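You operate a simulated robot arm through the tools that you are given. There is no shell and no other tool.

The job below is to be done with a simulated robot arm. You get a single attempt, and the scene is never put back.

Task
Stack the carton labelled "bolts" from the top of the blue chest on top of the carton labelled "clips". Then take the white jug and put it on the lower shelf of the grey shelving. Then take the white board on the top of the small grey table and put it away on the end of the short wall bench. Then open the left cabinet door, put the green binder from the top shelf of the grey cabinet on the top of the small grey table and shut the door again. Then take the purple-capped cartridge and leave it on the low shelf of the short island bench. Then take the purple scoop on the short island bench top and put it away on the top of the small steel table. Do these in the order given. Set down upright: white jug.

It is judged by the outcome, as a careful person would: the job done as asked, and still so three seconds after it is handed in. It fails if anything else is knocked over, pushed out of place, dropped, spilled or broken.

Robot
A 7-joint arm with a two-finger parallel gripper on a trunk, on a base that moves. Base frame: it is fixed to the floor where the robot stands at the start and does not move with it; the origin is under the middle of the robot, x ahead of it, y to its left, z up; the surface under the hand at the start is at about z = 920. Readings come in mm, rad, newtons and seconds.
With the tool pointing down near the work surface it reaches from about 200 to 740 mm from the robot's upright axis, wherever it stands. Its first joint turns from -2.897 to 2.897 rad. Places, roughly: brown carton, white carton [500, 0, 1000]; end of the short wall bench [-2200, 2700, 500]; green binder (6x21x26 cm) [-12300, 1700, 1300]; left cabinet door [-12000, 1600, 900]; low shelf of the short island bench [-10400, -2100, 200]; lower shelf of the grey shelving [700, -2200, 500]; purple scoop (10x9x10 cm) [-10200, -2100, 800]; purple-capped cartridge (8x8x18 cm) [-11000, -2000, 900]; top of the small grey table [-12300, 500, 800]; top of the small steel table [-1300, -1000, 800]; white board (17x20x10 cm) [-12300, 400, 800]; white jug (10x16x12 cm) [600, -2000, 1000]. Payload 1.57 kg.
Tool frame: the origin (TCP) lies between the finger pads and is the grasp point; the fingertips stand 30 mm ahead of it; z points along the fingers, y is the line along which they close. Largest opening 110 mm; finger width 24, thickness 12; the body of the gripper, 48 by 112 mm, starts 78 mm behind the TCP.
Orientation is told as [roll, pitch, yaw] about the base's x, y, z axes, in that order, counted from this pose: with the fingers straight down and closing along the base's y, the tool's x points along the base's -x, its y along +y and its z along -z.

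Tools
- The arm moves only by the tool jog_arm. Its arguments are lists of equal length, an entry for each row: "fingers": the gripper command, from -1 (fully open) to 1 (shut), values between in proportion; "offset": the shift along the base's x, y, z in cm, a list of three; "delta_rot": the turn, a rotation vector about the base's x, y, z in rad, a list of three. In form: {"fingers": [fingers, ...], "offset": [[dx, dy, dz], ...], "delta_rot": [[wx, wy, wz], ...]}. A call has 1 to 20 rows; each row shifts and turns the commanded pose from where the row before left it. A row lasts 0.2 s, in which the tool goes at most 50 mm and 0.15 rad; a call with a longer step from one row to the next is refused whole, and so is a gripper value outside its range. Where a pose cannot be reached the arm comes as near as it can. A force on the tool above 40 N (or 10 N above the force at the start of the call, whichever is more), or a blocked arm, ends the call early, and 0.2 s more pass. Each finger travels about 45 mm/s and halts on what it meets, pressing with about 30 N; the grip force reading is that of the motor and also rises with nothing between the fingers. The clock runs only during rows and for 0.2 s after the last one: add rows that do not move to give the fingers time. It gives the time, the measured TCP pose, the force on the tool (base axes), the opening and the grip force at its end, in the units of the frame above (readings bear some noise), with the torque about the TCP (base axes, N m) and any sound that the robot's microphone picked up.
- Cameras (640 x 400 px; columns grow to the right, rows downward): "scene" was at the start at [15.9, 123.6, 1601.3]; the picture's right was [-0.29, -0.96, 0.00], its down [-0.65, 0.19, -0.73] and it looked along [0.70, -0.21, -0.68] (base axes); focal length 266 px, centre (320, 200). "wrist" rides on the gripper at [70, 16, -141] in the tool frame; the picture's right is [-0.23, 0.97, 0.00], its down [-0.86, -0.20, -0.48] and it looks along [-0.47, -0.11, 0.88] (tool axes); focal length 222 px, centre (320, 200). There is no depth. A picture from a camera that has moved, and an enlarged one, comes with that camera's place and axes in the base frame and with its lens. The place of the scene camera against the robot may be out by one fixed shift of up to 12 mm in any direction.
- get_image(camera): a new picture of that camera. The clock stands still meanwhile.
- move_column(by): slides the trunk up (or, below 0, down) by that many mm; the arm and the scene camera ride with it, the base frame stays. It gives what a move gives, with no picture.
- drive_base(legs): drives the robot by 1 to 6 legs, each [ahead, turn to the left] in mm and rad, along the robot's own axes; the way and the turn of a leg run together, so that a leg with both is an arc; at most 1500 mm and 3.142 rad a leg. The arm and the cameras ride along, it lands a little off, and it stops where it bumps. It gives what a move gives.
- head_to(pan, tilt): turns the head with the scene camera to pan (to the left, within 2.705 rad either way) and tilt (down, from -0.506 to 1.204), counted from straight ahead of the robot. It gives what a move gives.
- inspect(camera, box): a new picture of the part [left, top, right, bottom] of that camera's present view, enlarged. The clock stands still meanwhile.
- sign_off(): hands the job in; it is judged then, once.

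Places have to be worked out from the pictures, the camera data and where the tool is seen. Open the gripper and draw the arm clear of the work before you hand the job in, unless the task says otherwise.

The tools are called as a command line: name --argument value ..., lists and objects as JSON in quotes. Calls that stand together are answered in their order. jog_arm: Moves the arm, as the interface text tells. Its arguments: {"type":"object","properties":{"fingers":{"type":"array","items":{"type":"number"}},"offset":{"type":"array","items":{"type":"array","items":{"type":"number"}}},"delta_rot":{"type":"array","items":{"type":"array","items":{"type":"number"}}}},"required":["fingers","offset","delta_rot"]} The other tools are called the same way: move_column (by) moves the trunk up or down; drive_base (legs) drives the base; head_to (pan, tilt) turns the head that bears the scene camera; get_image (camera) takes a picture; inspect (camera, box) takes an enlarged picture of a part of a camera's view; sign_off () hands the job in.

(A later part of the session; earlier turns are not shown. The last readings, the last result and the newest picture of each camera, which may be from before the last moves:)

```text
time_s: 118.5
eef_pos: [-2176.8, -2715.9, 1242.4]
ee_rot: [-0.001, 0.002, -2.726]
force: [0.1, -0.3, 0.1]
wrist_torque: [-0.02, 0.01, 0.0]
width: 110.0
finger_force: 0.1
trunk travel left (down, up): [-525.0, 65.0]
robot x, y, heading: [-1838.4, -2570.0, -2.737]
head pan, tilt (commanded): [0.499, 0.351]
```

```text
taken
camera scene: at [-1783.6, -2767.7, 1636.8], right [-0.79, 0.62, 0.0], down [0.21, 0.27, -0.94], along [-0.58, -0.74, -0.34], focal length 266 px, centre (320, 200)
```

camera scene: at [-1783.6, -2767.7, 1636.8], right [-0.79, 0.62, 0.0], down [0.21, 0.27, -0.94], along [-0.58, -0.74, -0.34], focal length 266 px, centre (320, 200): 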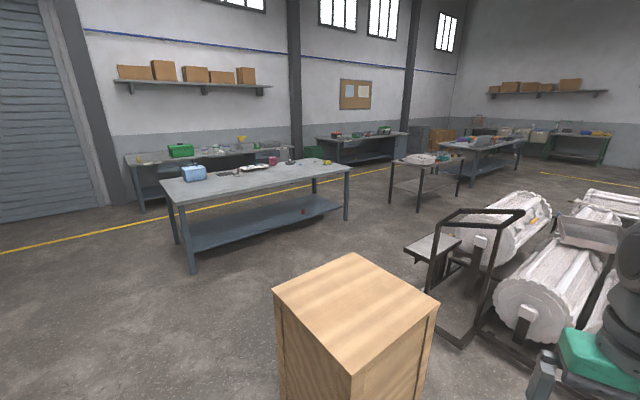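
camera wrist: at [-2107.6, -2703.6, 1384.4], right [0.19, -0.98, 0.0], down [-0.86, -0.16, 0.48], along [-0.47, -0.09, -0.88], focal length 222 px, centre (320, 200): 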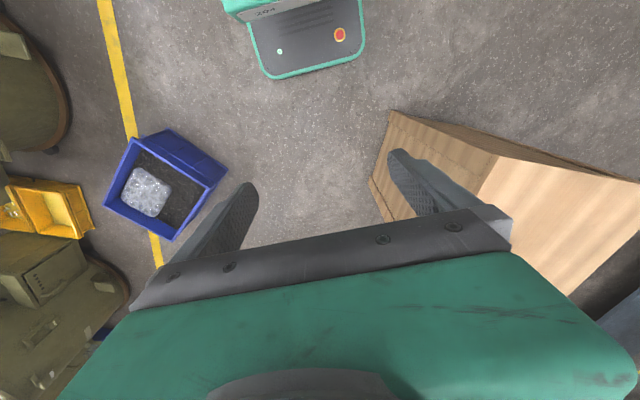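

The wrist camera gives a useful top-down view of the blue crate. Zooming to locate its corners.

inspect --camera "wrist" --box '[60, 80, 300, 260]'

head_to --pan -0.1 --tilt 0.7

get_image --camera "scene"

```text
2.22 times, centred on (180, 170) of wrist
camera zoom: at [-2107.6, -2703.6, 1384.4], right [0.19, -0.98, 0.0], down [-0.86, -0.16, 0.48], along [-0.47, -0.09, -0.88], focal length 494 px, centre (631, 267)
```

zoom: 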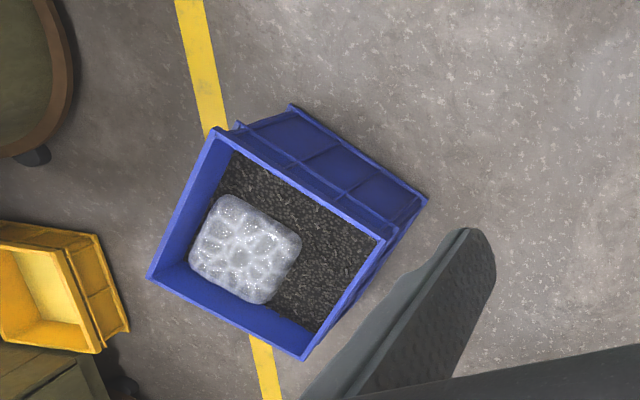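

```text
time_s: 119.5
eef_pos: [-2177.7, -2716.8, 1243.6]
ee_rot: [-0.003, 0.001, -2.725]
force: [-1.7, 0.2, 0.6]
wrist_torque: [0.01, 0.01, 0.0]
width: 110.0
finger_force: 0.1
trunk travel left (down, up): [-525.0, 65.0]
robot x, y, heading: [-1843.5, -2566.1, -2.735]
head pan, tilt (commanded): [-0.099, 0.7]
```

```text
taken
camera scene: at [-1807.2, -2720.3, 1605.4], right [-0.31, 0.95, 0.0], down [0.61, 0.2, -0.77], along [-0.73, -0.23, -0.64], focal length 266 px, centre (320, 200)
```

scene: 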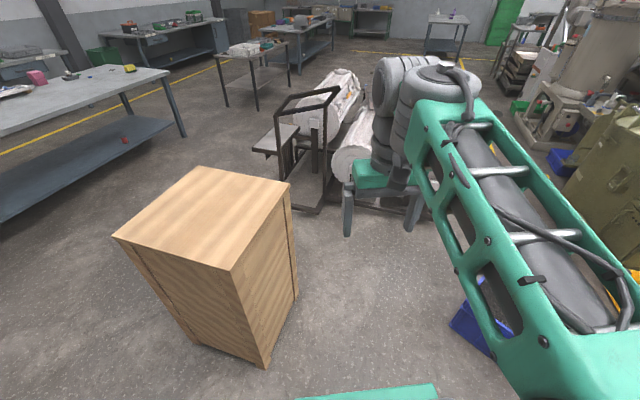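

The blue-crate gap is only ~550 mm, too tight for a 460 mm base. The aisle on the other side of the rollers (y≈-4350, between -3850 and -4880) is much wider, so I'll go around that way: first south past the wooden crate.

drive_base --legs '[[0, 1.164], [900, 0], [880, 0], [0, -1.571]]'

head_to --pan 0.35 --tilt 0.4

get_image --camera "scene"

head_to --pan -0.6 --tilt 0.4

get_image --camera "scene"

```text
time_s: 135.2
eef_pos: [-2106.3, -4380.9, 1242.1]
ee_rot: [-0.002, 0.002, -3.03]
force: [0.5, -0.4, -0.4]
wrist_torque: [0.0, 0.0, 0.02]
width: 109.9
finger_force: 0.0
trunk travel left (down, up): [-525.0, 65.0]
robot x, y, heading: [-1739.8, -4337.0, -3.037]
head pan, tilt (commanded): [-0.099, 0.7]
```

```text
time_s: 136.1
eef_pos: [-2106.4, -4381.3, 1243.9]
ee_rot: [0.0, 0.002, -3.03]
force: [0.1, 0.5, 0.3]
wrist_torque: [-0.01, 0.0, -0.01]
width: 109.7
finger_force: 0.1
trunk travel left (down, up): [-525.0, 65.0]
robot x, y, heading: [-1743.0, -4341.6, -3.034]
head pan, tilt (commanded): [0.351, 0.4]
```

```text
taken
camera scene: at [-1749.7, -4536.9, 1632.2], right [-0.44, 0.9, 0.0], down [0.35, 0.17, -0.92], along [-0.83, -0.41, -0.39], focal length 266 px, centre (320, 200)
```

scene: 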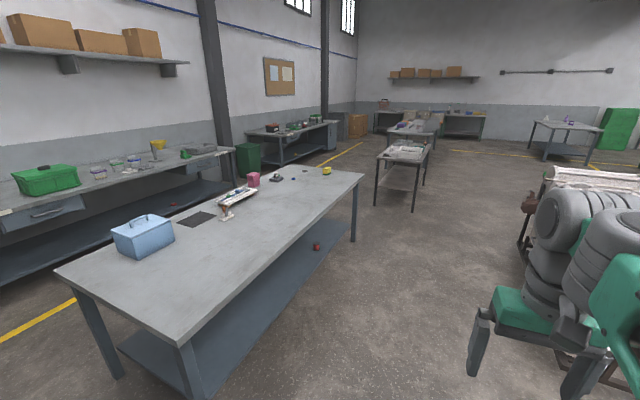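

```text
time_s: 137.3
eef_pos: [-2106.7, -4381.7, 1243.4]
ee_rot: [-0.002, -0.002, -3.029]
force: [0.6, 0.1, -0.9]
wrist_torque: [0.03, -0.01, -0.01]
width: 110.1
finger_force: 0.0
trunk travel left (down, up): [-525.0, 65.0]
robot x, y, heading: [-1739.3, -4341.9, -3.037]
head pan, tilt (commanded): [-0.6, 0.4]
```

```text
taken
camera scene: at [-1748.1, -4452.3, 1632.3], right [0.47, 0.88, 0.0], down [0.34, -0.18, -0.92], along [-0.81, 0.44, -0.39], focal length 266 px, centre (320, 200)
```

scene: 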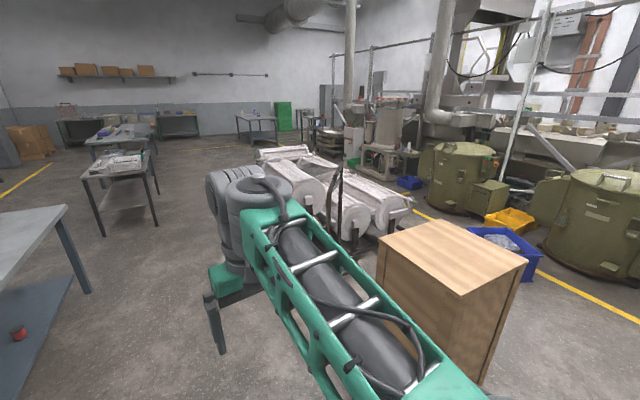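

The aisle at y≈-4370 is clear (bench at y≈-5170, later table near side ≈-4880, black frame ≈-3850). I'll straighten and drive 2.6 m, then check again.

drive_base --legs '[[0, -0.095], [1300, 0], [1300, 0]]'

head_to --pan 0.3 --tilt 0.4

get_image --camera "scene"

head_to --pan -0.6 --tilt 0.4

get_image --camera "scene"

```text
time_s: 150.7
eef_pos: [-4763.8, -4333.4, 1243.8]
ee_rot: [-0.003, 0.002, 3.131]
force: [-0.1, 0.4, 0.7]
wrist_torque: [0.0, 0.02, -0.02]
width: 109.9
finger_force: 0.0
trunk travel left (down, up): [-525.0, 65.0]
robot x, y, heading: [-4398.0, -4341.2, 3.123]
head pan, tilt (commanded): [-0.6, 0.4]
```

```text
time_s: 151.9
eef_pos: [-4763.7, -4333.1, 1242.7]
ee_rot: [0.0, 0.002, 3.129]
force: [-0.9, 0.5, -0.5]
wrist_torque: [-0.01, 0.01, 0.0]
width: 110.0
finger_force: 0.0
trunk travel left (down, up): [-525.0, 65.0]
robot x, y, heading: [-4393.0, -4340.5, 3.125]
head pan, tilt (commanded): [0.3, 0.4]
```

```text
taken
camera scene: at [-4430.0, -4527.7, 1632.3], right [-0.28, 0.96, 0.0], down [0.37, 0.11, -0.92], along [-0.89, -0.26, -0.39], focal length 266 px, centre (320, 200)
```

scene: 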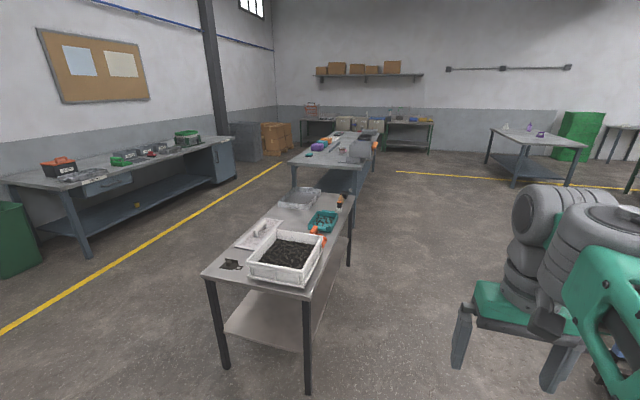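

```text
time_s: 153.1
eef_pos: [-4764.1, -4332.3, 1243.8]
ee_rot: [-0.001, 0.003, 3.13]
force: [0.2, 0.7, 1.1]
wrist_torque: [0.02, 0.02, -0.02]
width: 109.9
finger_force: 0.0
trunk travel left (down, up): [-525.0, 65.0]
robot x, y, heading: [-4395.8, -4340.7, 3.124]
head pan, tilt (commanded): [-0.6, 0.4]
```

```text
taken
camera scene: at [-4416.5, -4448.4, 1632.3], right [0.58, 0.82, 0.0], down [0.32, -0.23, -0.92], along [-0.75, 0.53, -0.39], focal length 266 px, centre (320, 200)
```

scene: 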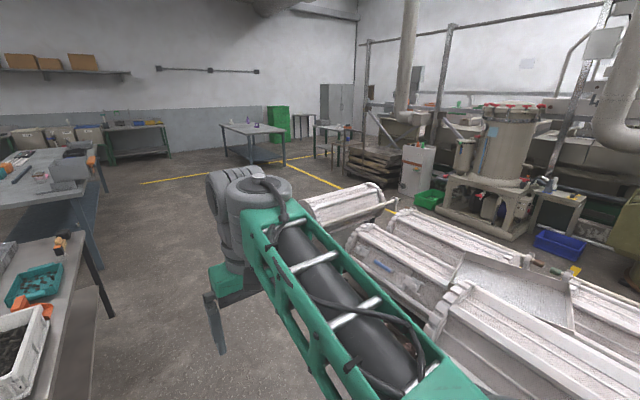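

The way ahead is clear along y≈-4340 to about x=-8000; the island bench, green and grey cabinets are visible ahead right. Driving on 3.4 m.

drive_base --legs '[[1200, 0], [1200, 0], [1000, 0]]'

head_to --pan -0.55 --tilt 0.3

get_image --camera "scene"

head_to --pan -1.1 --tilt 0.3

get_image --camera "scene"

```text
time_s: 169.3
eef_pos: [-8084.0, -4331.8, 1243.7]
ee_rot: [-0.002, 0.0, 3.135]
force: [-0.8, 0.6, -0.4]
wrist_torque: [-0.01, -0.01, 0.02]
width: 109.9
finger_force: 0.1
trunk travel left (down, up): [-525.0, 65.0]
robot x, y, heading: [-7712.1, -4338.3, 3.131]
head pan, tilt (commanded): [-0.6, 0.4]
```

```text
time_s: 170.0
eef_pos: [-8082.9, -4331.3, 1242.9]
ee_rot: [-0.002, 0.002, 3.135]
force: [-1.3, 0.7, 0.7]
wrist_torque: [0.01, -0.01, 0.0]
width: 110.0
finger_force: 0.0
trunk travel left (down, up): [-525.0, 65.0]
robot x, y, heading: [-7714.9, -4334.9, 3.127]
head pan, tilt (commanded): [-0.55, 0.3]
```

```text
taken
camera scene: at [-7739.2, -4448.9, 1641.5], right [0.53, 0.85, 0.0], down [0.25, -0.16, -0.96], along [-0.81, 0.51, -0.3], focal length 266 px, centre (320, 200)
```

scene: 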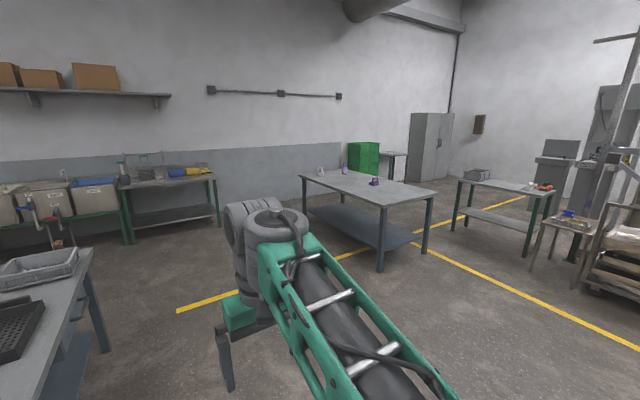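

```text
time_s: 171.0
eef_pos: [-8083.5, -4329.8, 1242.0]
ee_rot: [-0.003, 0.001, 3.135]
force: [-0.3, -0.4, 0.8]
wrist_torque: [-0.01, -0.01, 0.01]
width: 110.1
finger_force: 0.0
trunk travel left (down, up): [-525.0, 65.0]
robot x, y, heading: [-7717.3, -4336.6, 3.13]
head pan, tilt (commanded): [-1.1, 0.3]
```

```text
taken
camera scene: at [-7701.6, -4415.0, 1641.5], right [0.9, 0.44, 0.0], down [0.13, -0.27, -0.96], along [-0.42, 0.86, -0.3], focal length 266 px, centre (320, 200)
```

scene: 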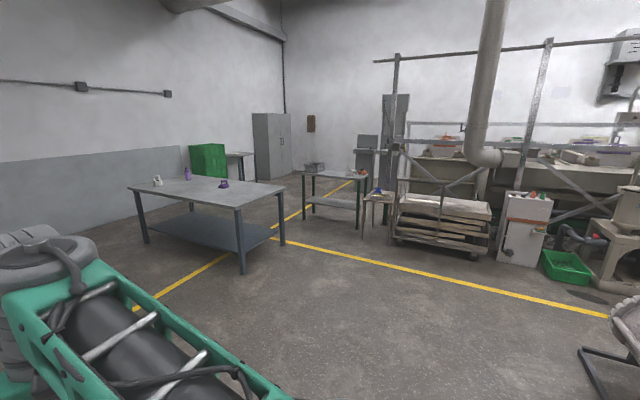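

I can now map this end: island bench x -11300…-9600, y -2480…-1690; grey cabinet front at x≈-12090; small grey table beside it. I'll take the diagonal to about (-9150,-1400), clear of the stool and the island corner.

drive_base --legs '[[0, -1.105], [1100, 0], [1100, 0], [1060, 0]]'

head_to --pan 0.9 --tilt 0.4

get_image --camera "scene"

head_to --pan 0.2 --tilt 0.4

get_image --camera "scene"

```text
time_s: 189.6
eef_pos: [-9265.4, -1083.1, 1243.2]
ee_rot: [-0.001, 0.001, 2.013]
force: [-0.7, -0.2, 0.4]
wrist_torque: [0.0, -0.03, 0.01]
width: 110.1
finger_force: 0.0
trunk travel left (down, up): [-525.0, 65.0]
robot x, y, heading: [-9107.0, -1418.2, 2.008]
head pan, tilt (commanded): [-1.1, 0.3]
```

```text
time_s: 191.5
eef_pos: [-9266.5, -1083.7, 1243.1]
ee_rot: [-0.003, 0.002, 2.016]
force: [0.3, 0.2, 0.2]
wrist_torque: [0.0, 0.04, -0.03]
width: 109.9
finger_force: 0.0
trunk travel left (down, up): [-525.0, 65.0]
robot x, y, heading: [-9110.2, -1416.9, 2.006]
head pan, tilt (commanded): [0.901, 0.4]
```

```text
taken
camera scene: at [-9317.0, -1523.8, 1632.3], right [0.23, 0.97, 0.0], down [0.38, -0.09, -0.92], along [-0.9, 0.21, -0.39], focal length 266 px, centre (320, 200)
```

scene: 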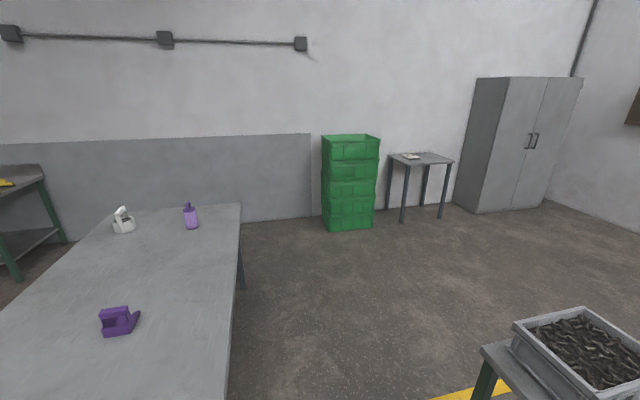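

```text
time_s: 192.6
eef_pos: [-9265.2, -1083.5, 1242.1]
ee_rot: [-0.003, 0.004, 2.014]
force: [0.1, 0.0, -0.3]
wrist_torque: [-0.02, 0.03, -0.04]
width: 109.9
finger_force: 0.0
trunk travel left (down, up): [-525.0, 65.0]
robot x, y, heading: [-9106.3, -1417.3, 2.012]
head pan, tilt (commanded): [0.201, 0.4]
```

```text
taken
camera scene: at [-9282.2, -1470.8, 1632.3], right [0.8, 0.6, 0.0], down [0.23, -0.31, -0.92], along [-0.55, 0.74, -0.39], focal length 266 px, centre (320, 200)
```

scene: 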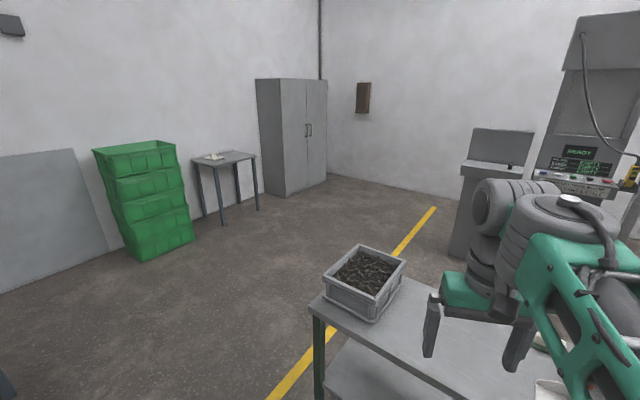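

The small grey table (front edge x≈-12115, y 270–840, top ≈796) carries the white board. Zooming in on it.

inspect --camera "scene" --box '[180, 120, 340, 240]'

head_to --pan 0.9 --tilt 0.4

inspect --camera "scene" --box '[370, 130, 470, 230]'

inspect --camera "scene" --box '[80, 180, 260, 350]'

```text
3.33 times, centred on (260, 180) of scene
camera zoom: at [-9282.2, -1470.8, 1632.3], right [0.8, 0.6, 0.0], down [0.23, -0.31, -0.92], along [-0.55, 0.74, -0.39], focal length 886 px, centre (520, 267)
```

zoom: 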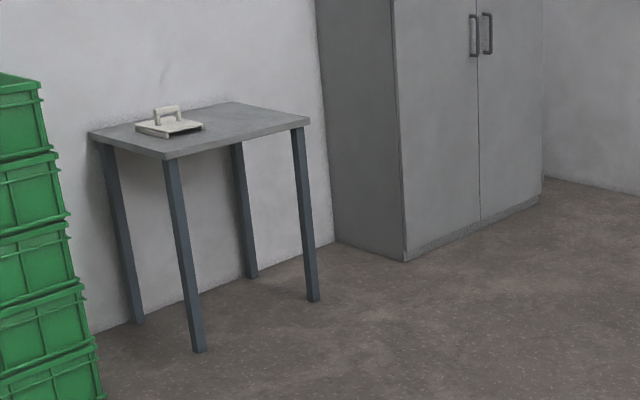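

```text
time_s: 193.6
eef_pos: [-9264.8, -1084.0, 1242.7]
ee_rot: [-0.001, 0.002, 2.015]
force: [-0.1, -0.4, 0.2]
wrist_torque: [0.01, 0.0, -0.01]
width: 110.1
finger_force: 0.0
trunk travel left (down, up): [-525.0, 65.0]
robot x, y, heading: [-9107.4, -1417.9, 2.012]
head pan, tilt (commanded): [0.901, 0.4]
```

```text
4.00 times, centred on (420, 180) of scene
camera zoom: at [-9317.0, -1523.7, 1632.2], right [0.23, 0.97, 0.0], down [0.38, -0.09, -0.92], along [-0.9, 0.21, -0.39], focal length 1063 px, centre (-80, 280)
```

zoom: 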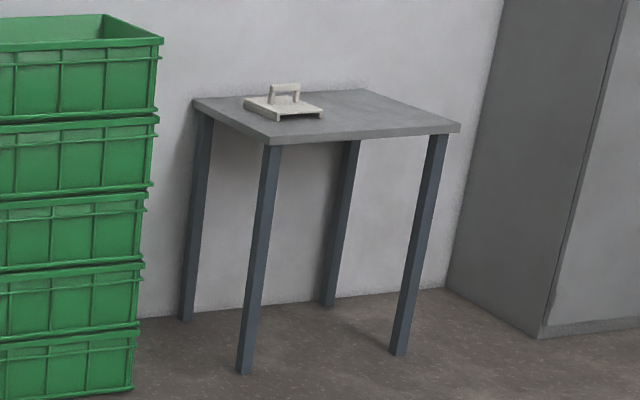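

```text
2.35 times, centred on (170, 265) of scene
camera zoom: at [-9317.0, -1523.7, 1632.2], right [0.23, 0.97, 0.0], down [0.38, -0.09, -0.92], along [-0.9, 0.21, -0.39], focal length 625 px, centre (673, 47)
```

zoom: 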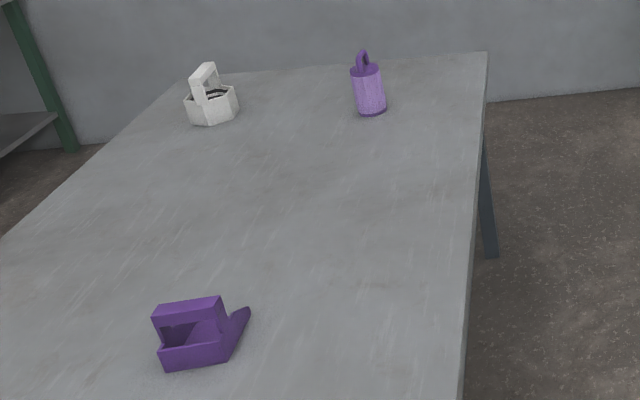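

The "white board" is a float-like board with a bridge handle on top. I'll drive through the lane to about (-11250, 470) and turn to face the small table.

drive_base --legs '[[0, 0.816], [1096, 0], [0, -0.64], [950, 0], [950, 0], [0, 0.954]]'

head_to --pan 0.1 --tilt 0.5

get_image --camera "scene"

```text
time_s: 214.9
eef_pos: [-11689.4, 434.9, 1241.5]
ee_rot: [-0.002, 0.001, -3.083]
force: [0.2, 0.8, 0.1]
wrist_torque: [0.01, 0.02, -0.02]
width: 110.2
finger_force: 0.1
trunk travel left (down, up): [-525.0, 65.0]
robot x, y, heading: [-11321.0, 458.3, -3.088]
head pan, tilt (commanded): [0.901, 0.4]
```

```text
time_s: 216.0
eef_pos: [-11689.3, 435.5, 1242.5]
ee_rot: [-0.001, 0.002, -3.082]
force: [0.1, -0.4, -0.9]
wrist_torque: [0.01, 0.02, 0.0]
width: 110.1
finger_force: 0.0
trunk travel left (down, up): [-525.0, 65.0]
robot x, y, heading: [-11323.5, 456.6, -3.087]
head pan, tilt (commanded): [0.099, 0.499]
```

```text
taken
camera scene: at [-11346.1, 283.8, 1623.1], right [-0.15, 0.99, 0.0], down [0.47, 0.07, -0.88], along [-0.87, -0.14, -0.48], focal length 266 px, centre (320, 200)
```

scene: 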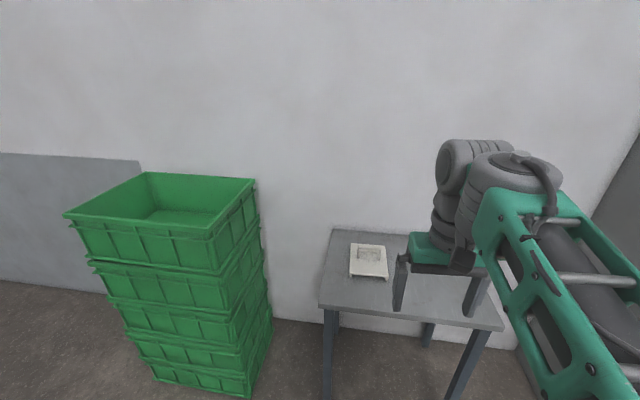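

Board centre is about (-12300, 362). Zooming in on the board to see the handle orientation.

inspect --camera "scene" --box '[330, 220, 410, 300]'

```text
5.00 times, centred on (370, 260) of scene
camera zoom: at [-11346.1, 283.8, 1623.1], right [-0.15, 0.99, 0.0], down [0.47, 0.07, -0.88], along [-0.87, -0.14, -0.48], focal length 1329 px, centre (70, -100)
```

zoom: 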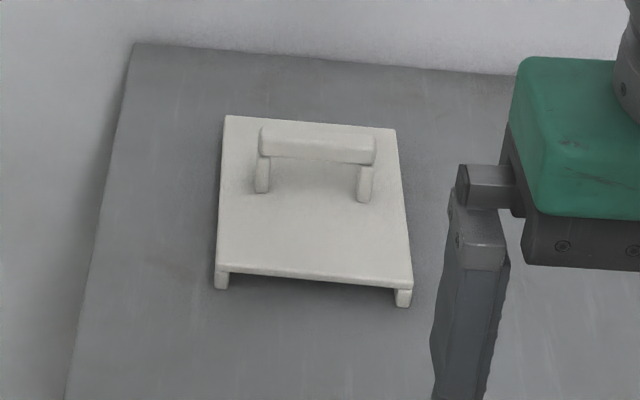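

The handle bar runs along y at about (-12272, 354), top at ≈896. I'll drive 340 mm closer, then turn the gripper so it closes along x over the handle.

drive_base --legs '[[340, 0]]'

jog_arm --fingers '[-1, -1, -1, -1, -1, -1, -1, -1, -1, -1, -1, -1, -1]' --offset '[[-1.8, -0.5, -0.5], [-1.8, -0.5, -1], [-1.8, -0.5, -1], [-1.8, -0.5, -1], [-1.8, -0.5, -1], [-1.8, -0.5, -1], [-1.8, -0.5, -1], [-1.8, -0.5, -1], [-1.8, -0.5, -1], [-1.8, -0.5, -1], [-1.8, -0.5, -1], [-1.8, -0.5, -1], [0, 0, 0]]' --delta_rot '[[0, 0, -0.136], [0, 0, -0.136], [0, 0, -0.136], [0, 0, -0.136], [0, 0, -0.136], [0, 0, -0.136], [0, 0, -0.136], [0, 0, -0.136], [0, 0, -0.136], [0, 0, -0.136], [0, 0, -0.136], [0, 0, -0.133], [0, 0, 0]]'

get_image --camera "wrist"

get_image --camera "scene"

```text
time_s: 218.2
eef_pos: [-12022.0, 415.2, 1243.0]
ee_rot: [-0.001, 0.001, -3.079]
force: [-0.1, 0.4, 0.1]
wrist_torque: [0.0, -0.02, -0.07]
width: 110.1
finger_force: 0.1
trunk travel left (down, up): [-525.0, 65.0]
robot x, y, heading: [-11651.9, 435.6, -3.086]
head pan, tilt (commanded): [0.099, 0.499]
```

```text
time_s: 221.0
eef_pos: [-12239.1, 357.0, 1128.5]
ee_rot: [-0.001, 0.0, 1.576]
force: [-0.3, 0.1, -0.3]
wrist_torque: [0.01, 0.0, 0.0]
width: 110.1
finger_force: 0.0
trunk travel left (down, up): [-525.0, 65.0]
robot x, y, heading: [-11652.9, 435.6, -3.083]
head pan, tilt (commanded): [0.099, 0.499]
```

```text
taken
camera wrist: at [-12255.4, 287.5, 1270.1], right [-0.97, 0.22, 0.0], down [0.2, 0.86, 0.48], along [0.11, 0.47, -0.88], focal length 222 px, centre (320, 200)
```

wrist: 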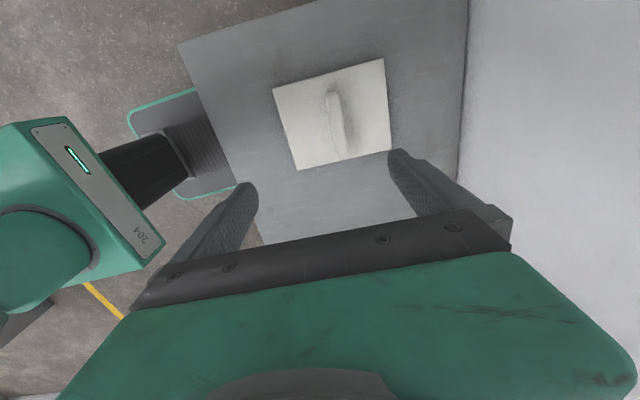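

```text
taken
camera scene: at [-11678.0, 265.0, 1623.1], right [-0.16, 0.99, 0.0], down [0.47, 0.08, -0.88], along [-0.87, -0.14, -0.48], focal length 266 px, centre (320, 200)
```

scene: 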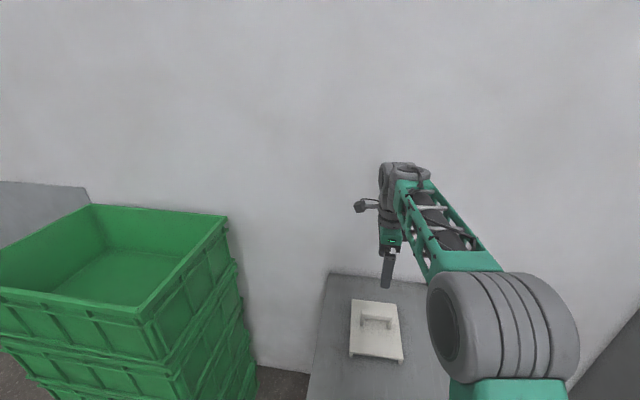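

Gripper is over the table with the board in wrist view. Zooming for the handle position.

inspect --camera "wrist" --box '[250, 40, 410, 180]'

```text
2.86 times, centred on (330, 110) of wrist
camera zoom: at [-12255.4, 287.5, 1270.1], right [-0.97, 0.22, 0.0], down [0.2, 0.86, 0.48], along [0.11, 0.47, -0.88], focal length 635 px, centre (291, 457)
```

zoom: 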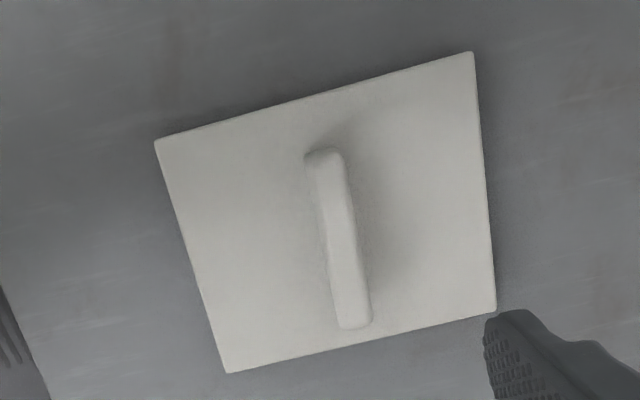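

Handle bar centre ≈ (-12268, 359.5). I'll shift to it and descend to z≈925 first, then check height visually.

jog_arm --fingers '[-1, -1, -1, -1, -1, -1, -1, -1]' --offset '[[-2.9, 0.25, 0], [0, 0, -3], [0, 0, -3.5], [0, 0, -3.5], [0, 0, -3.5], [0, 0, -3.5], [0, 0, -3], [0, 0, 0]]' --delta_rot '[[0, 0, -0.005], [0, 0, 0], [0, 0, 0], [0, 0, 0], [0, 0, 0], [0, 0, 0], [0, 0, 0], [0, 0, 0]]'

inspect --camera "scene" --box '[320, 240, 440, 380]'

get_image --camera "wrist"

```text
time_s: 222.8
eef_pos: [-12264.3, 358.9, 926.2]
ee_rot: [-0.002, 0.0, 1.572]
force: [0.4, -0.8, 0.2]
wrist_torque: [0.03, 0.0, 0.0]
width: 109.9
finger_force: 0.0
trunk travel left (down, up): [-525.0, 65.0]
robot x, y, heading: [-11649.9, 440.9, -3.086]
head pan, tilt (commanded): [0.099, 0.499]
```

```text
2.86 times, centred on (380, 310) of scene
camera zoom: at [-11678.0, 265.0, 1623.1], right [-0.16, 0.99, 0.0], down [0.47, 0.08, -0.88], along [-0.87, -0.14, -0.48], focal length 759 px, centre (149, -114)
```

zoom: 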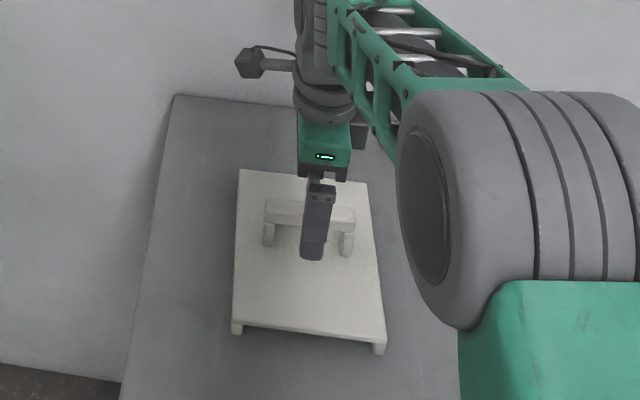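

```text
taken
camera wrist: at [-12281.2, 288.7, 1067.6], right [-0.97, 0.23, 0.0], down [0.2, 0.86, 0.48], along [0.11, 0.47, -0.88], focal length 222 px, centre (320, 200)
```

wrist: 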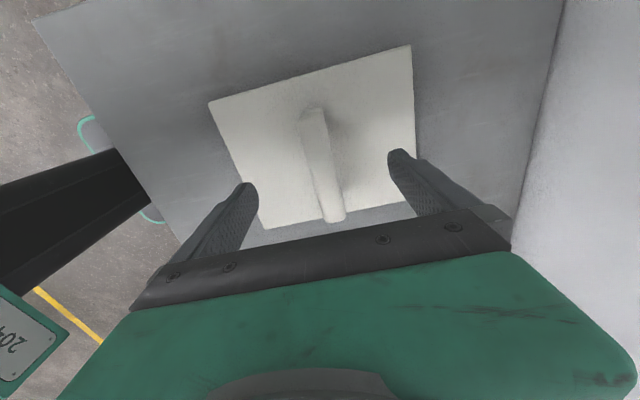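

Handle top is at z≈900–905 and x≈-12271. I'll nudge -6 mm in x, lower to z≈887, and close on the bar.

jog_arm --fingers '[-1, -1, -1, -1, 0, 0.6, 1, 1, 1, 1]' --offset '[[-0.6, -0.2, 0], [0, 0, -1.5], [0, 0, -1.4], [0, 0, -1.0], [0, 0, 0], [0, 0, 0], [0, 0, 0], [0, 0, 0], [0, 0, 0], [0, 0, 0]]' --delta_rot '[[0, 0, 0], [0, 0, 0], [0, 0, 0], [0, 0, 0], [0, 0, 0], [0, 0, 0], [0, 0, 0], [0, 0, 0], [0, 0, 0], [0, 0, 0]]'

inspect --camera "scene" --box '[320, 240, 440, 380]'

get_image --camera "wrist"

```text
time_s: 225.0
eef_pos: [-12271.8, 356.9, 888.4]
ee_rot: [-0.003, 0.001, 1.571]
force: [-0.2, 0.1, 0.2]
wrist_torque: [0.04, 0.09, 0.13]
width: 22.1
finger_force: 19.3
trunk travel left (down, up): [-525.0, 65.0]
robot x, y, heading: [-11649.6, 437.9, -3.084]
head pan, tilt (commanded): [0.099, 0.499]
```

```text
2.86 times, centred on (380, 310) of scene
camera zoom: at [-11677.9, 265.0, 1623.1], right [-0.16, 0.99, 0.0], down [0.47, 0.08, -0.88], along [-0.87, -0.14, -0.48], focal length 759 px, centre (149, -114)
```

zoom: 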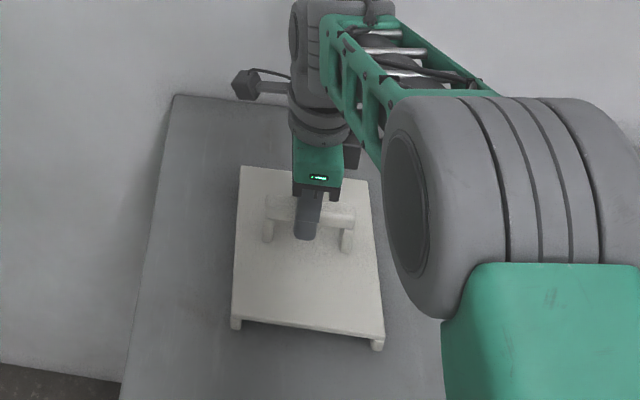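

```text
taken
camera wrist: at [-12288.9, 287.1, 1029.9], right [-0.97, 0.23, 0.0], down [0.2, 0.86, 0.48], along [0.11, 0.47, -0.88], focal length 222 px, centre (320, 200)
```

wrist: 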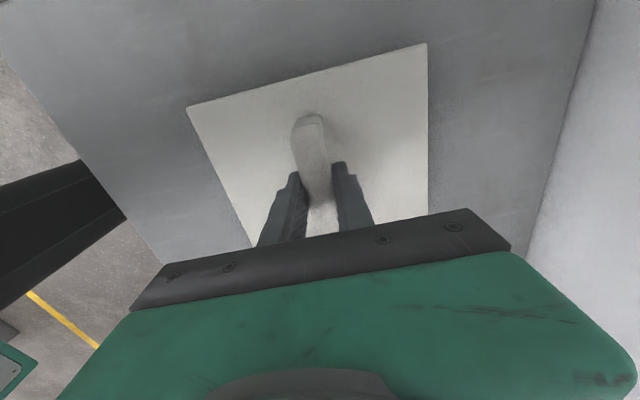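

Fingers have closed on the bar (22 mm). I'll let the grip build and lift gently 60 mm.

jog_arm --fingers '[1, 1, 1, 1, 1, 1, 1, 1]' --offset '[[0, 0, 0], [0, 0, 0], [0, 0, 0.5], [0, 0, 1], [0, 0, 1.5], [0, 0, 1.5], [0, 0, 1.5], [0, 0, 0]]' --delta_rot '[[0, 0, 0], [0, 0, 0], [0, 0, 0], [0, 0, 0], [0, 0, 0], [0, 0, 0], [0, 0, 0], [0, 0, 0]]'

get_image --camera "wrist"

inspect --camera "scene" --box '[320, 240, 440, 380]'

```text
time_s: 226.8
eef_pos: [-12274.0, 357.7, 948.1]
ee_rot: [-0.002, 0.002, 1.571]
force: [0.7, -0.3, -3.5]
wrist_torque: [0.01, -0.03, 0.05]
width: 21.9
finger_force: 29.8
trunk travel left (down, up): [-525.0, 65.0]
robot x, y, heading: [-11651.4, 443.8, -3.089]
head pan, tilt (commanded): [0.099, 0.499]
```

```text
taken
camera wrist: at [-12290.3, 288.5, 1090.0], right [-0.97, 0.23, 0.0], down [0.2, 0.86, 0.48], along [0.11, 0.47, -0.88], focal length 222 px, centre (320, 200)
```

wrist: 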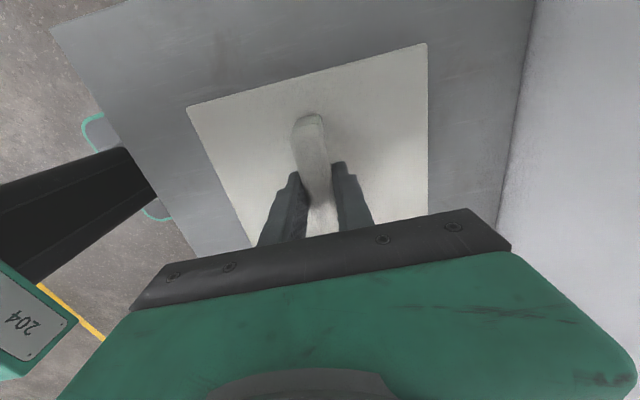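

```text
2.86 times, centred on (380, 310) of scene
camera zoom: at [-11678.2, 265.0, 1623.1], right [-0.16, 0.99, 0.0], down [0.47, 0.08, -0.88], along [-0.87, -0.14, -0.48], focal length 759 px, centre (149, -114)
```

zoom: 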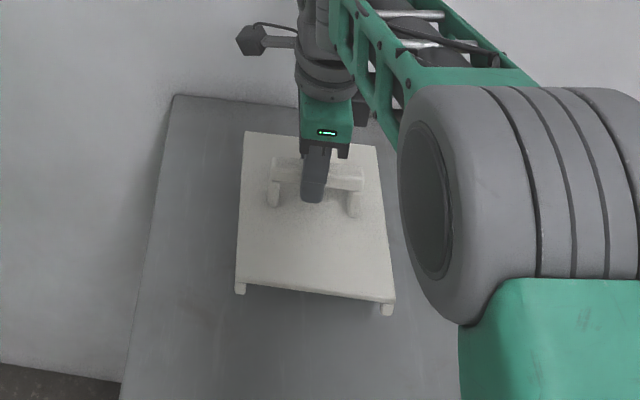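

The board hangs level (≈0.35 kg). Retracting and raising it to a compact carry pose.

jog_arm --fingers '[1, 1, 1, 1, 1, 1, 1, 1, 1, 1, 1, 1]' --offset '[[0, 0, 2], [0, 0, 3], [0, 0, 3], [0, 0, 3], [1, 0.5, 3], [2, 0.6, 3], [3, 0.8, 3], [3, 0.8, 2], [3, 0.8, 2], [3, 0.8, 2], [2, 0.5, 1], [0, 0, 0]]' --delta_rot '[[0, 0, 0], [0, 0, 0], [0, 0, 0], [0, 0, 0], [0, 0, 0], [0, 0, 0], [0, 0, 0], [0, 0, 0], [0, 0, 0], [0, 0, 0], [0, 0, 0], [0, 0, 0]]'

head_to --pan -1.3 --tilt 0.25

get_image --camera "scene"

get_image --camera "wrist"

```text
time_s: 229.4
eef_pos: [-12103.9, 405.5, 1221.0]
ee_rot: [-0.001, -0.001, 1.57]
force: [0.5, 0.0, -4.1]
wrist_torque: [-0.04, 0.0, -0.01]
width: 21.9
finger_force: 30.1
trunk travel left (down, up): [-525.0, 65.0]
robot x, y, heading: [-11652.4, 438.3, -3.083]
head pan, tilt (commanded): [0.099, 0.499]
```

```text
time_s: 230.9
eef_pos: [-12103.2, 404.8, 1219.8]
ee_rot: [-0.003, -0.001, 1.571]
force: [0.3, 0.7, -3.0]
wrist_torque: [0.02, 0.03, 0.02]
width: 21.5
finger_force: 29.9
trunk travel left (down, up): [-525.0, 65.0]
robot x, y, heading: [-11649.4, 441.4, -3.084]
head pan, tilt (commanded): [-1.3, 0.25]
```

```text
taken
camera scene: at [-11618.4, 367.7, 1646.2], right [0.95, 0.32, 0.0], down [0.08, -0.23, -0.97], along [-0.31, 0.92, -0.25], focal length 266 px, centre (320, 200)
```

scene: 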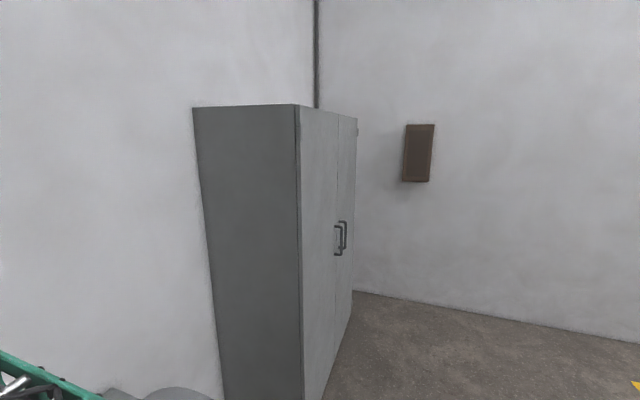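

```text
taken
camera wrist: at [-12120.3, 335.4, 1361.9], right [-0.97, 0.23, 0.0], down [0.2, 0.86, 0.48], along [0.11, 0.47, -0.88], focal length 222 px, centre (320, 200)
```

wrist: 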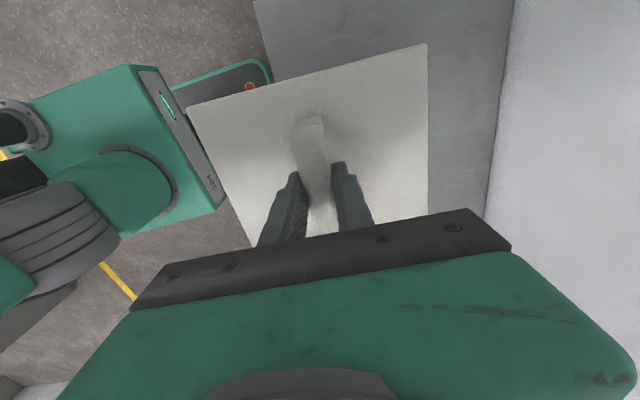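

Board held level. Before choosing a route to the wall bench (-2200, 2700) I'll look along the +y wall toward +x from here.

head_to --pan -2.65 --tilt 0.2

get_image --camera "scene"

head_to --pan -2.0 --tilt 0.25

get_image --camera "scene"

```text
time_s: 232.4
eef_pos: [-12103.8, 405.3, 1219.9]
ee_rot: [-0.003, 0.001, 1.569]
force: [-0.3, -0.5, -3.6]
wrist_torque: [-0.01, -0.02, 0.01]
width: 21.8
finger_force: 29.9
trunk travel left (down, up): [-525.0, 65.0]
robot x, y, heading: [-11652.7, 439.7, -3.082]
head pan, tilt (commanded): [-2.649, 0.201]
```

```text
taken
camera scene: at [-11508.8, 328.1, 1650.8], right [0.52, -0.85, 0.0], down [-0.17, -0.1, -0.98], along [0.83, 0.51, -0.2], focal length 266 px, centre (320, 200)
```

scene: 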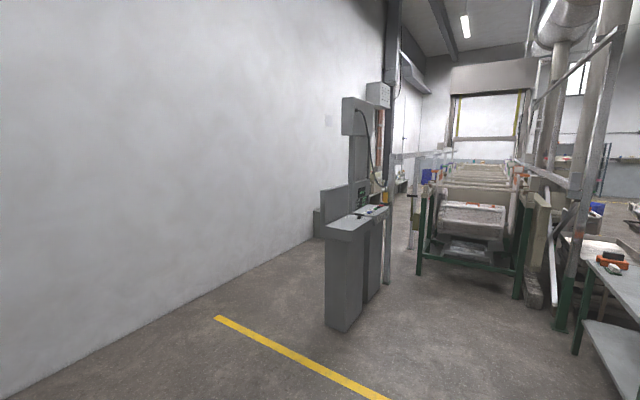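

```text
time_s: 233.4
eef_pos: [-12104.1, 405.8, 1220.2]
ee_rot: [0.001, 0.001, 1.571]
force: [-0.1, 0.5, -3.5]
wrist_torque: [-0.05, 0.0, -0.01]
width: 22.0
finger_force: 30.0
trunk travel left (down, up): [-525.0, 65.0]
robot x, y, heading: [-11656.7, 437.4, -3.084]
head pan, tilt (commanded): [-2.0, 0.25]
```

```text
taken
camera scene: at [-11554.2, 366.3, 1646.3], right [0.93, -0.36, 0.0], down [-0.09, -0.23, -0.97], along [0.35, 0.9, -0.25], focal length 266 px, centre (320, 200)
```

scene: 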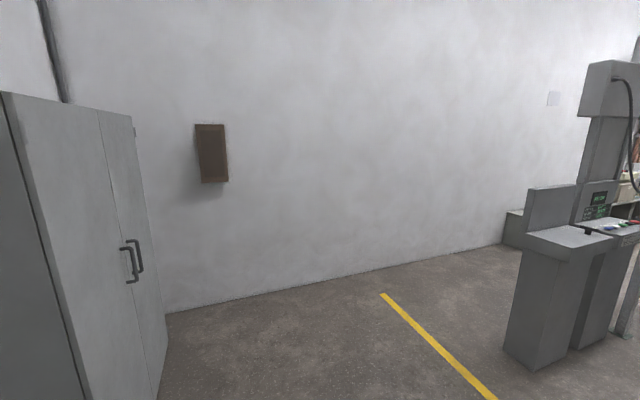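

There may be a corridor between the machine line and the +y wall. Panning back and zooming to check it is passable.

head_to --pan -2.65 --tilt 0.2

inspect --camera "scene" --box '[300, 100, 460, 300]'

inspect --camera "scene" --box '[370, 130, 450, 230]'

```text
time_s: 234.5
eef_pos: [-12103.5, 406.4, 1220.2]
ee_rot: [-0.003, -0.001, 1.571]
force: [0.0, 0.0, -3.9]
wrist_torque: [0.02, -0.03, 0.0]
width: 22.0
finger_force: 30.1
trunk travel left (down, up): [-525.0, 65.0]
robot x, y, heading: [-11653.4, 440.8, -3.084]
head pan, tilt (commanded): [-2.649, 0.201]
```

```text
2.00 times, centred on (380, 200) of scene
camera zoom: at [-11508.8, 328.1, 1650.8], right [0.52, -0.85, 0.0], down [-0.17, -0.1, -0.98], along [0.83, 0.51, -0.2], focal length 532 px, centre (200, 200)
```

zoom: 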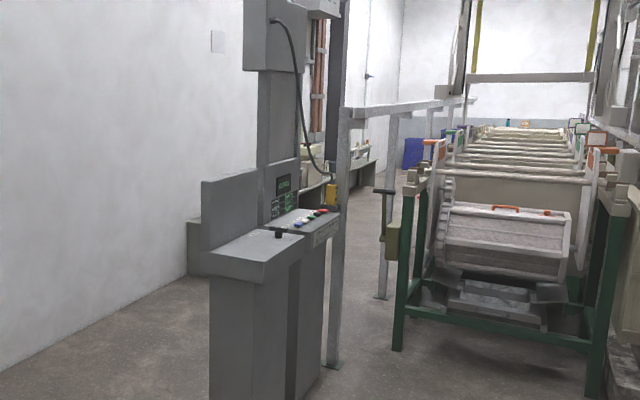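

```text
4.00 times, centred on (410, 180) of scene
camera zoom: at [-11508.8, 328.1, 1650.8], right [0.52, -0.85, 0.0], down [-0.17, -0.1, -0.98], along [0.83, 0.51, -0.2], focal length 1063 px, centre (-40, 280)
```

zoom: 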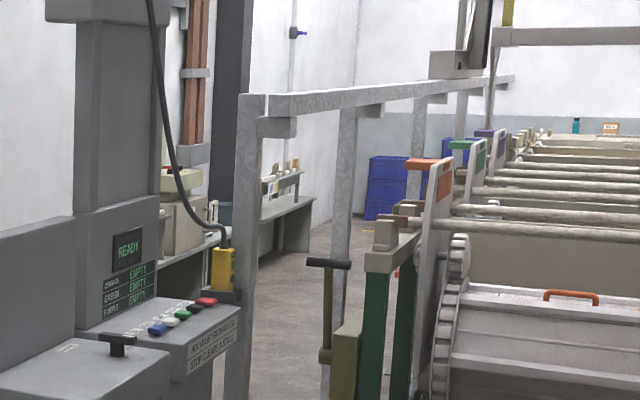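

There's a clear corridor along the +y wall leading back to the start area, with low benches on the wall; the far one ends near x≈-2200. I'll back off, turn and drive to about (-10150, 2180).

drive_base --legs '[[-200, 0], [0, -2.27], [1090, 0], [1060, 0], [0, -0.93]]'

head_to --pan 0.25 --tilt 0.3

get_image --camera "scene"

get_image --camera "wrist"

```text
time_s: 254.2
eef_pos: [-9667.9, 2194.3, 1220.9]
ee_rot: [-0.002, 0.001, -1.613]
force: [0.8, 0.5, -3.2]
wrist_torque: [0.01, 0.0, 0.01]
width: 22.1
finger_force: 29.6
trunk travel left (down, up): [-525.0, 65.0]
robot x, y, heading: [-10115.1, 2180.1, 0.016]
head pan, tilt (commanded): [-2.649, 0.201]
```

```text
time_s: 256.8
eef_pos: [-9668.8, 2195.4, 1220.6]
ee_rot: [-0.003, -0.001, -1.612]
force: [-0.1, 0.2, -2.8]
wrist_torque: [0.01, 0.04, -0.05]
width: 21.6
finger_force: 30.2
trunk travel left (down, up): [-525.0, 65.0]
robot x, y, heading: [-10122.1, 2180.4, 0.013]
head pan, tilt (commanded): [0.25, 0.3]
```

```text
taken
camera scene: at [-10095.3, 2351.9, 1641.5], right [0.26, -0.96, 0.0], down [-0.29, -0.08, -0.96], along [0.92, 0.25, -0.3], focal length 266 px, centre (320, 200)
```

scene: 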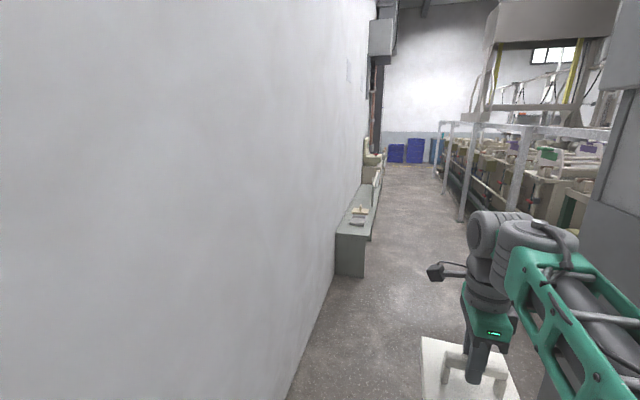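

```text
taken
camera wrist: at [-9649.1, 2263.6, 1361.8], right [0.96, -0.27, 0.0], down [-0.23, -0.85, 0.48], along [-0.13, -0.46, -0.88], focal length 222 px, centre (320, 200)
```

wrist: 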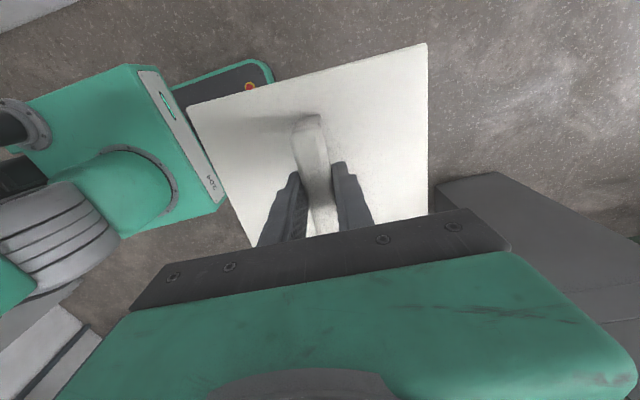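

The corridor is visible ahead (near bench front edge at y≈2553). The console lies close on the right, so I'll look at it before passing.

head_to --pan -0.6 --tilt 0.5

get_image --camera "scene"

```text
time_s: 257.9
eef_pos: [-9668.1, 2194.6, 1220.4]
ee_rot: [-0.001, -0.002, -1.611]
force: [0.7, 0.2, -2.8]
wrist_torque: [0.01, -0.01, 0.0]
width: 21.8
finger_force: 29.8
trunk travel left (down, up): [-525.0, 65.0]
robot x, y, heading: [-10123.7, 2181.2, 0.017]
head pan, tilt (commanded): [-0.6, 0.499]
```

```text
taken
camera scene: at [-10109.4, 2277.3, 1623.1], right [-0.55, -0.84, 0.0], down [-0.4, 0.26, -0.88], along [0.73, -0.48, -0.48], focal length 266 px, centre (320, 200)
```

scene: 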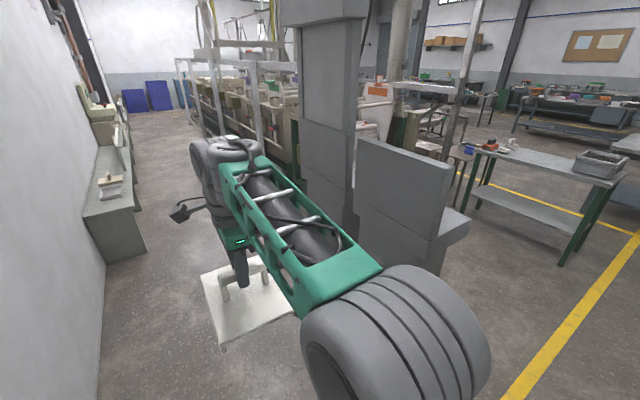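

The console's wall-side face is at y≈1450, leaving plenty of room. I'll angle slightly to y≈1900 and drive to x≈-7800.

drive_base --legs '[[0, -0.135], [1200, 0], [1140, 0], [0, 0.12]]'

head_to --pan 0.3 --tilt 0.3

get_image --camera "scene"

```text
time_s: 270.5
eef_pos: [-7367.5, 1897.4, 1220.2]
ee_rot: [-0.002, 0.002, -1.643]
force: [-0.5, 0.2, -3.7]
wrist_torque: [0.01, -0.02, 0.06]
width: 21.8
finger_force: 29.8
trunk travel left (down, up): [-525.0, 65.0]
robot x, y, heading: [-7822.0, 1896.4, -0.02]
head pan, tilt (commanded): [-0.6, 0.499]
```

```text
time_s: 271.7
eef_pos: [-7368.5, 1897.2, 1220.3]
ee_rot: [-0.002, 0.0, -1.642]
force: [0.1, -0.2, -3.4]
wrist_torque: [0.02, 0.03, -0.01]
width: 22.0
finger_force: 30.1
trunk travel left (down, up): [-525.0, 65.0]
robot x, y, heading: [-7820.1, 1896.7, -0.015]
head pan, tilt (commanded): [0.3, 0.3]
```

```text
taken
camera scene: at [-7791.2, 2071.5, 1641.5], right [0.28, -0.96, 0.0], down [-0.28, -0.08, -0.96], along [0.92, 0.27, -0.3], focal length 266 px, centre (320, 200)
```

scene: 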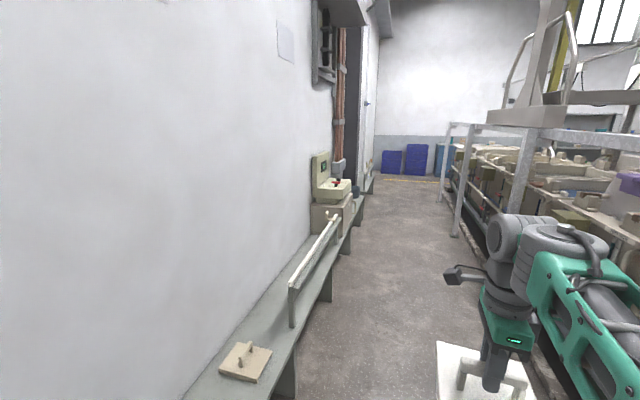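

Corridor ahead is clear. Driving another 3.7 m along it.

drive_base --legs '[[0, 0.017], [1300, 0], [1300, 0], [1100, 0]]'

head_to --pan 0.4 --tilt 0.4

get_image --camera "scene"

```text
time_s: 290.0
eef_pos: [-3655.3, 2034.7, 1220.1]
ee_rot: [-0.001, 0.0, -1.573]
force: [0.2, 0.2, -2.6]
wrist_torque: [-0.01, 0.0, -0.01]
width: 22.0
finger_force: 29.7
trunk travel left (down, up): [-525.0, 65.0]
robot x, y, heading: [-4103.6, 2003.8, 0.058]
head pan, tilt (commanded): [0.3, 0.3]
```

```text
time_s: 290.7
eef_pos: [-3656.0, 2034.4, 1220.7]
ee_rot: [-0.003, 0.001, -1.572]
force: [-0.4, -0.1, -3.7]
wrist_torque: [0.03, 0.0, 0.01]
width: 21.9
finger_force: 30.2
trunk travel left (down, up): [-525.0, 65.0]
robot x, y, heading: [-4104.8, 2003.8, 0.058]
head pan, tilt (commanded): [0.4, 0.4]
```

```text
taken
camera scene: at [-4094.8, 2188.2, 1632.3], right [0.44, -0.9, 0.0], down [-0.35, -0.17, -0.92], along [0.83, 0.4, -0.39], focal length 266 px, centre (320, 200)
```

scene: 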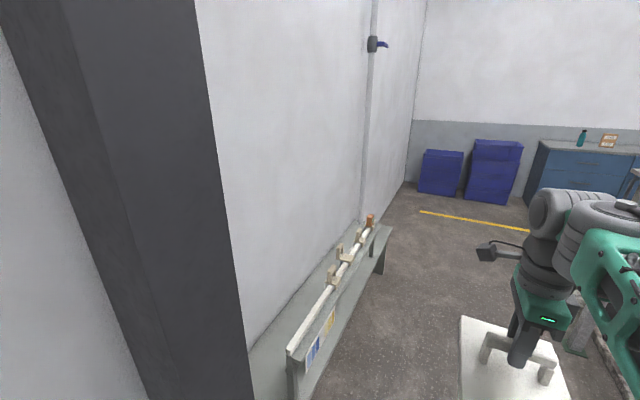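

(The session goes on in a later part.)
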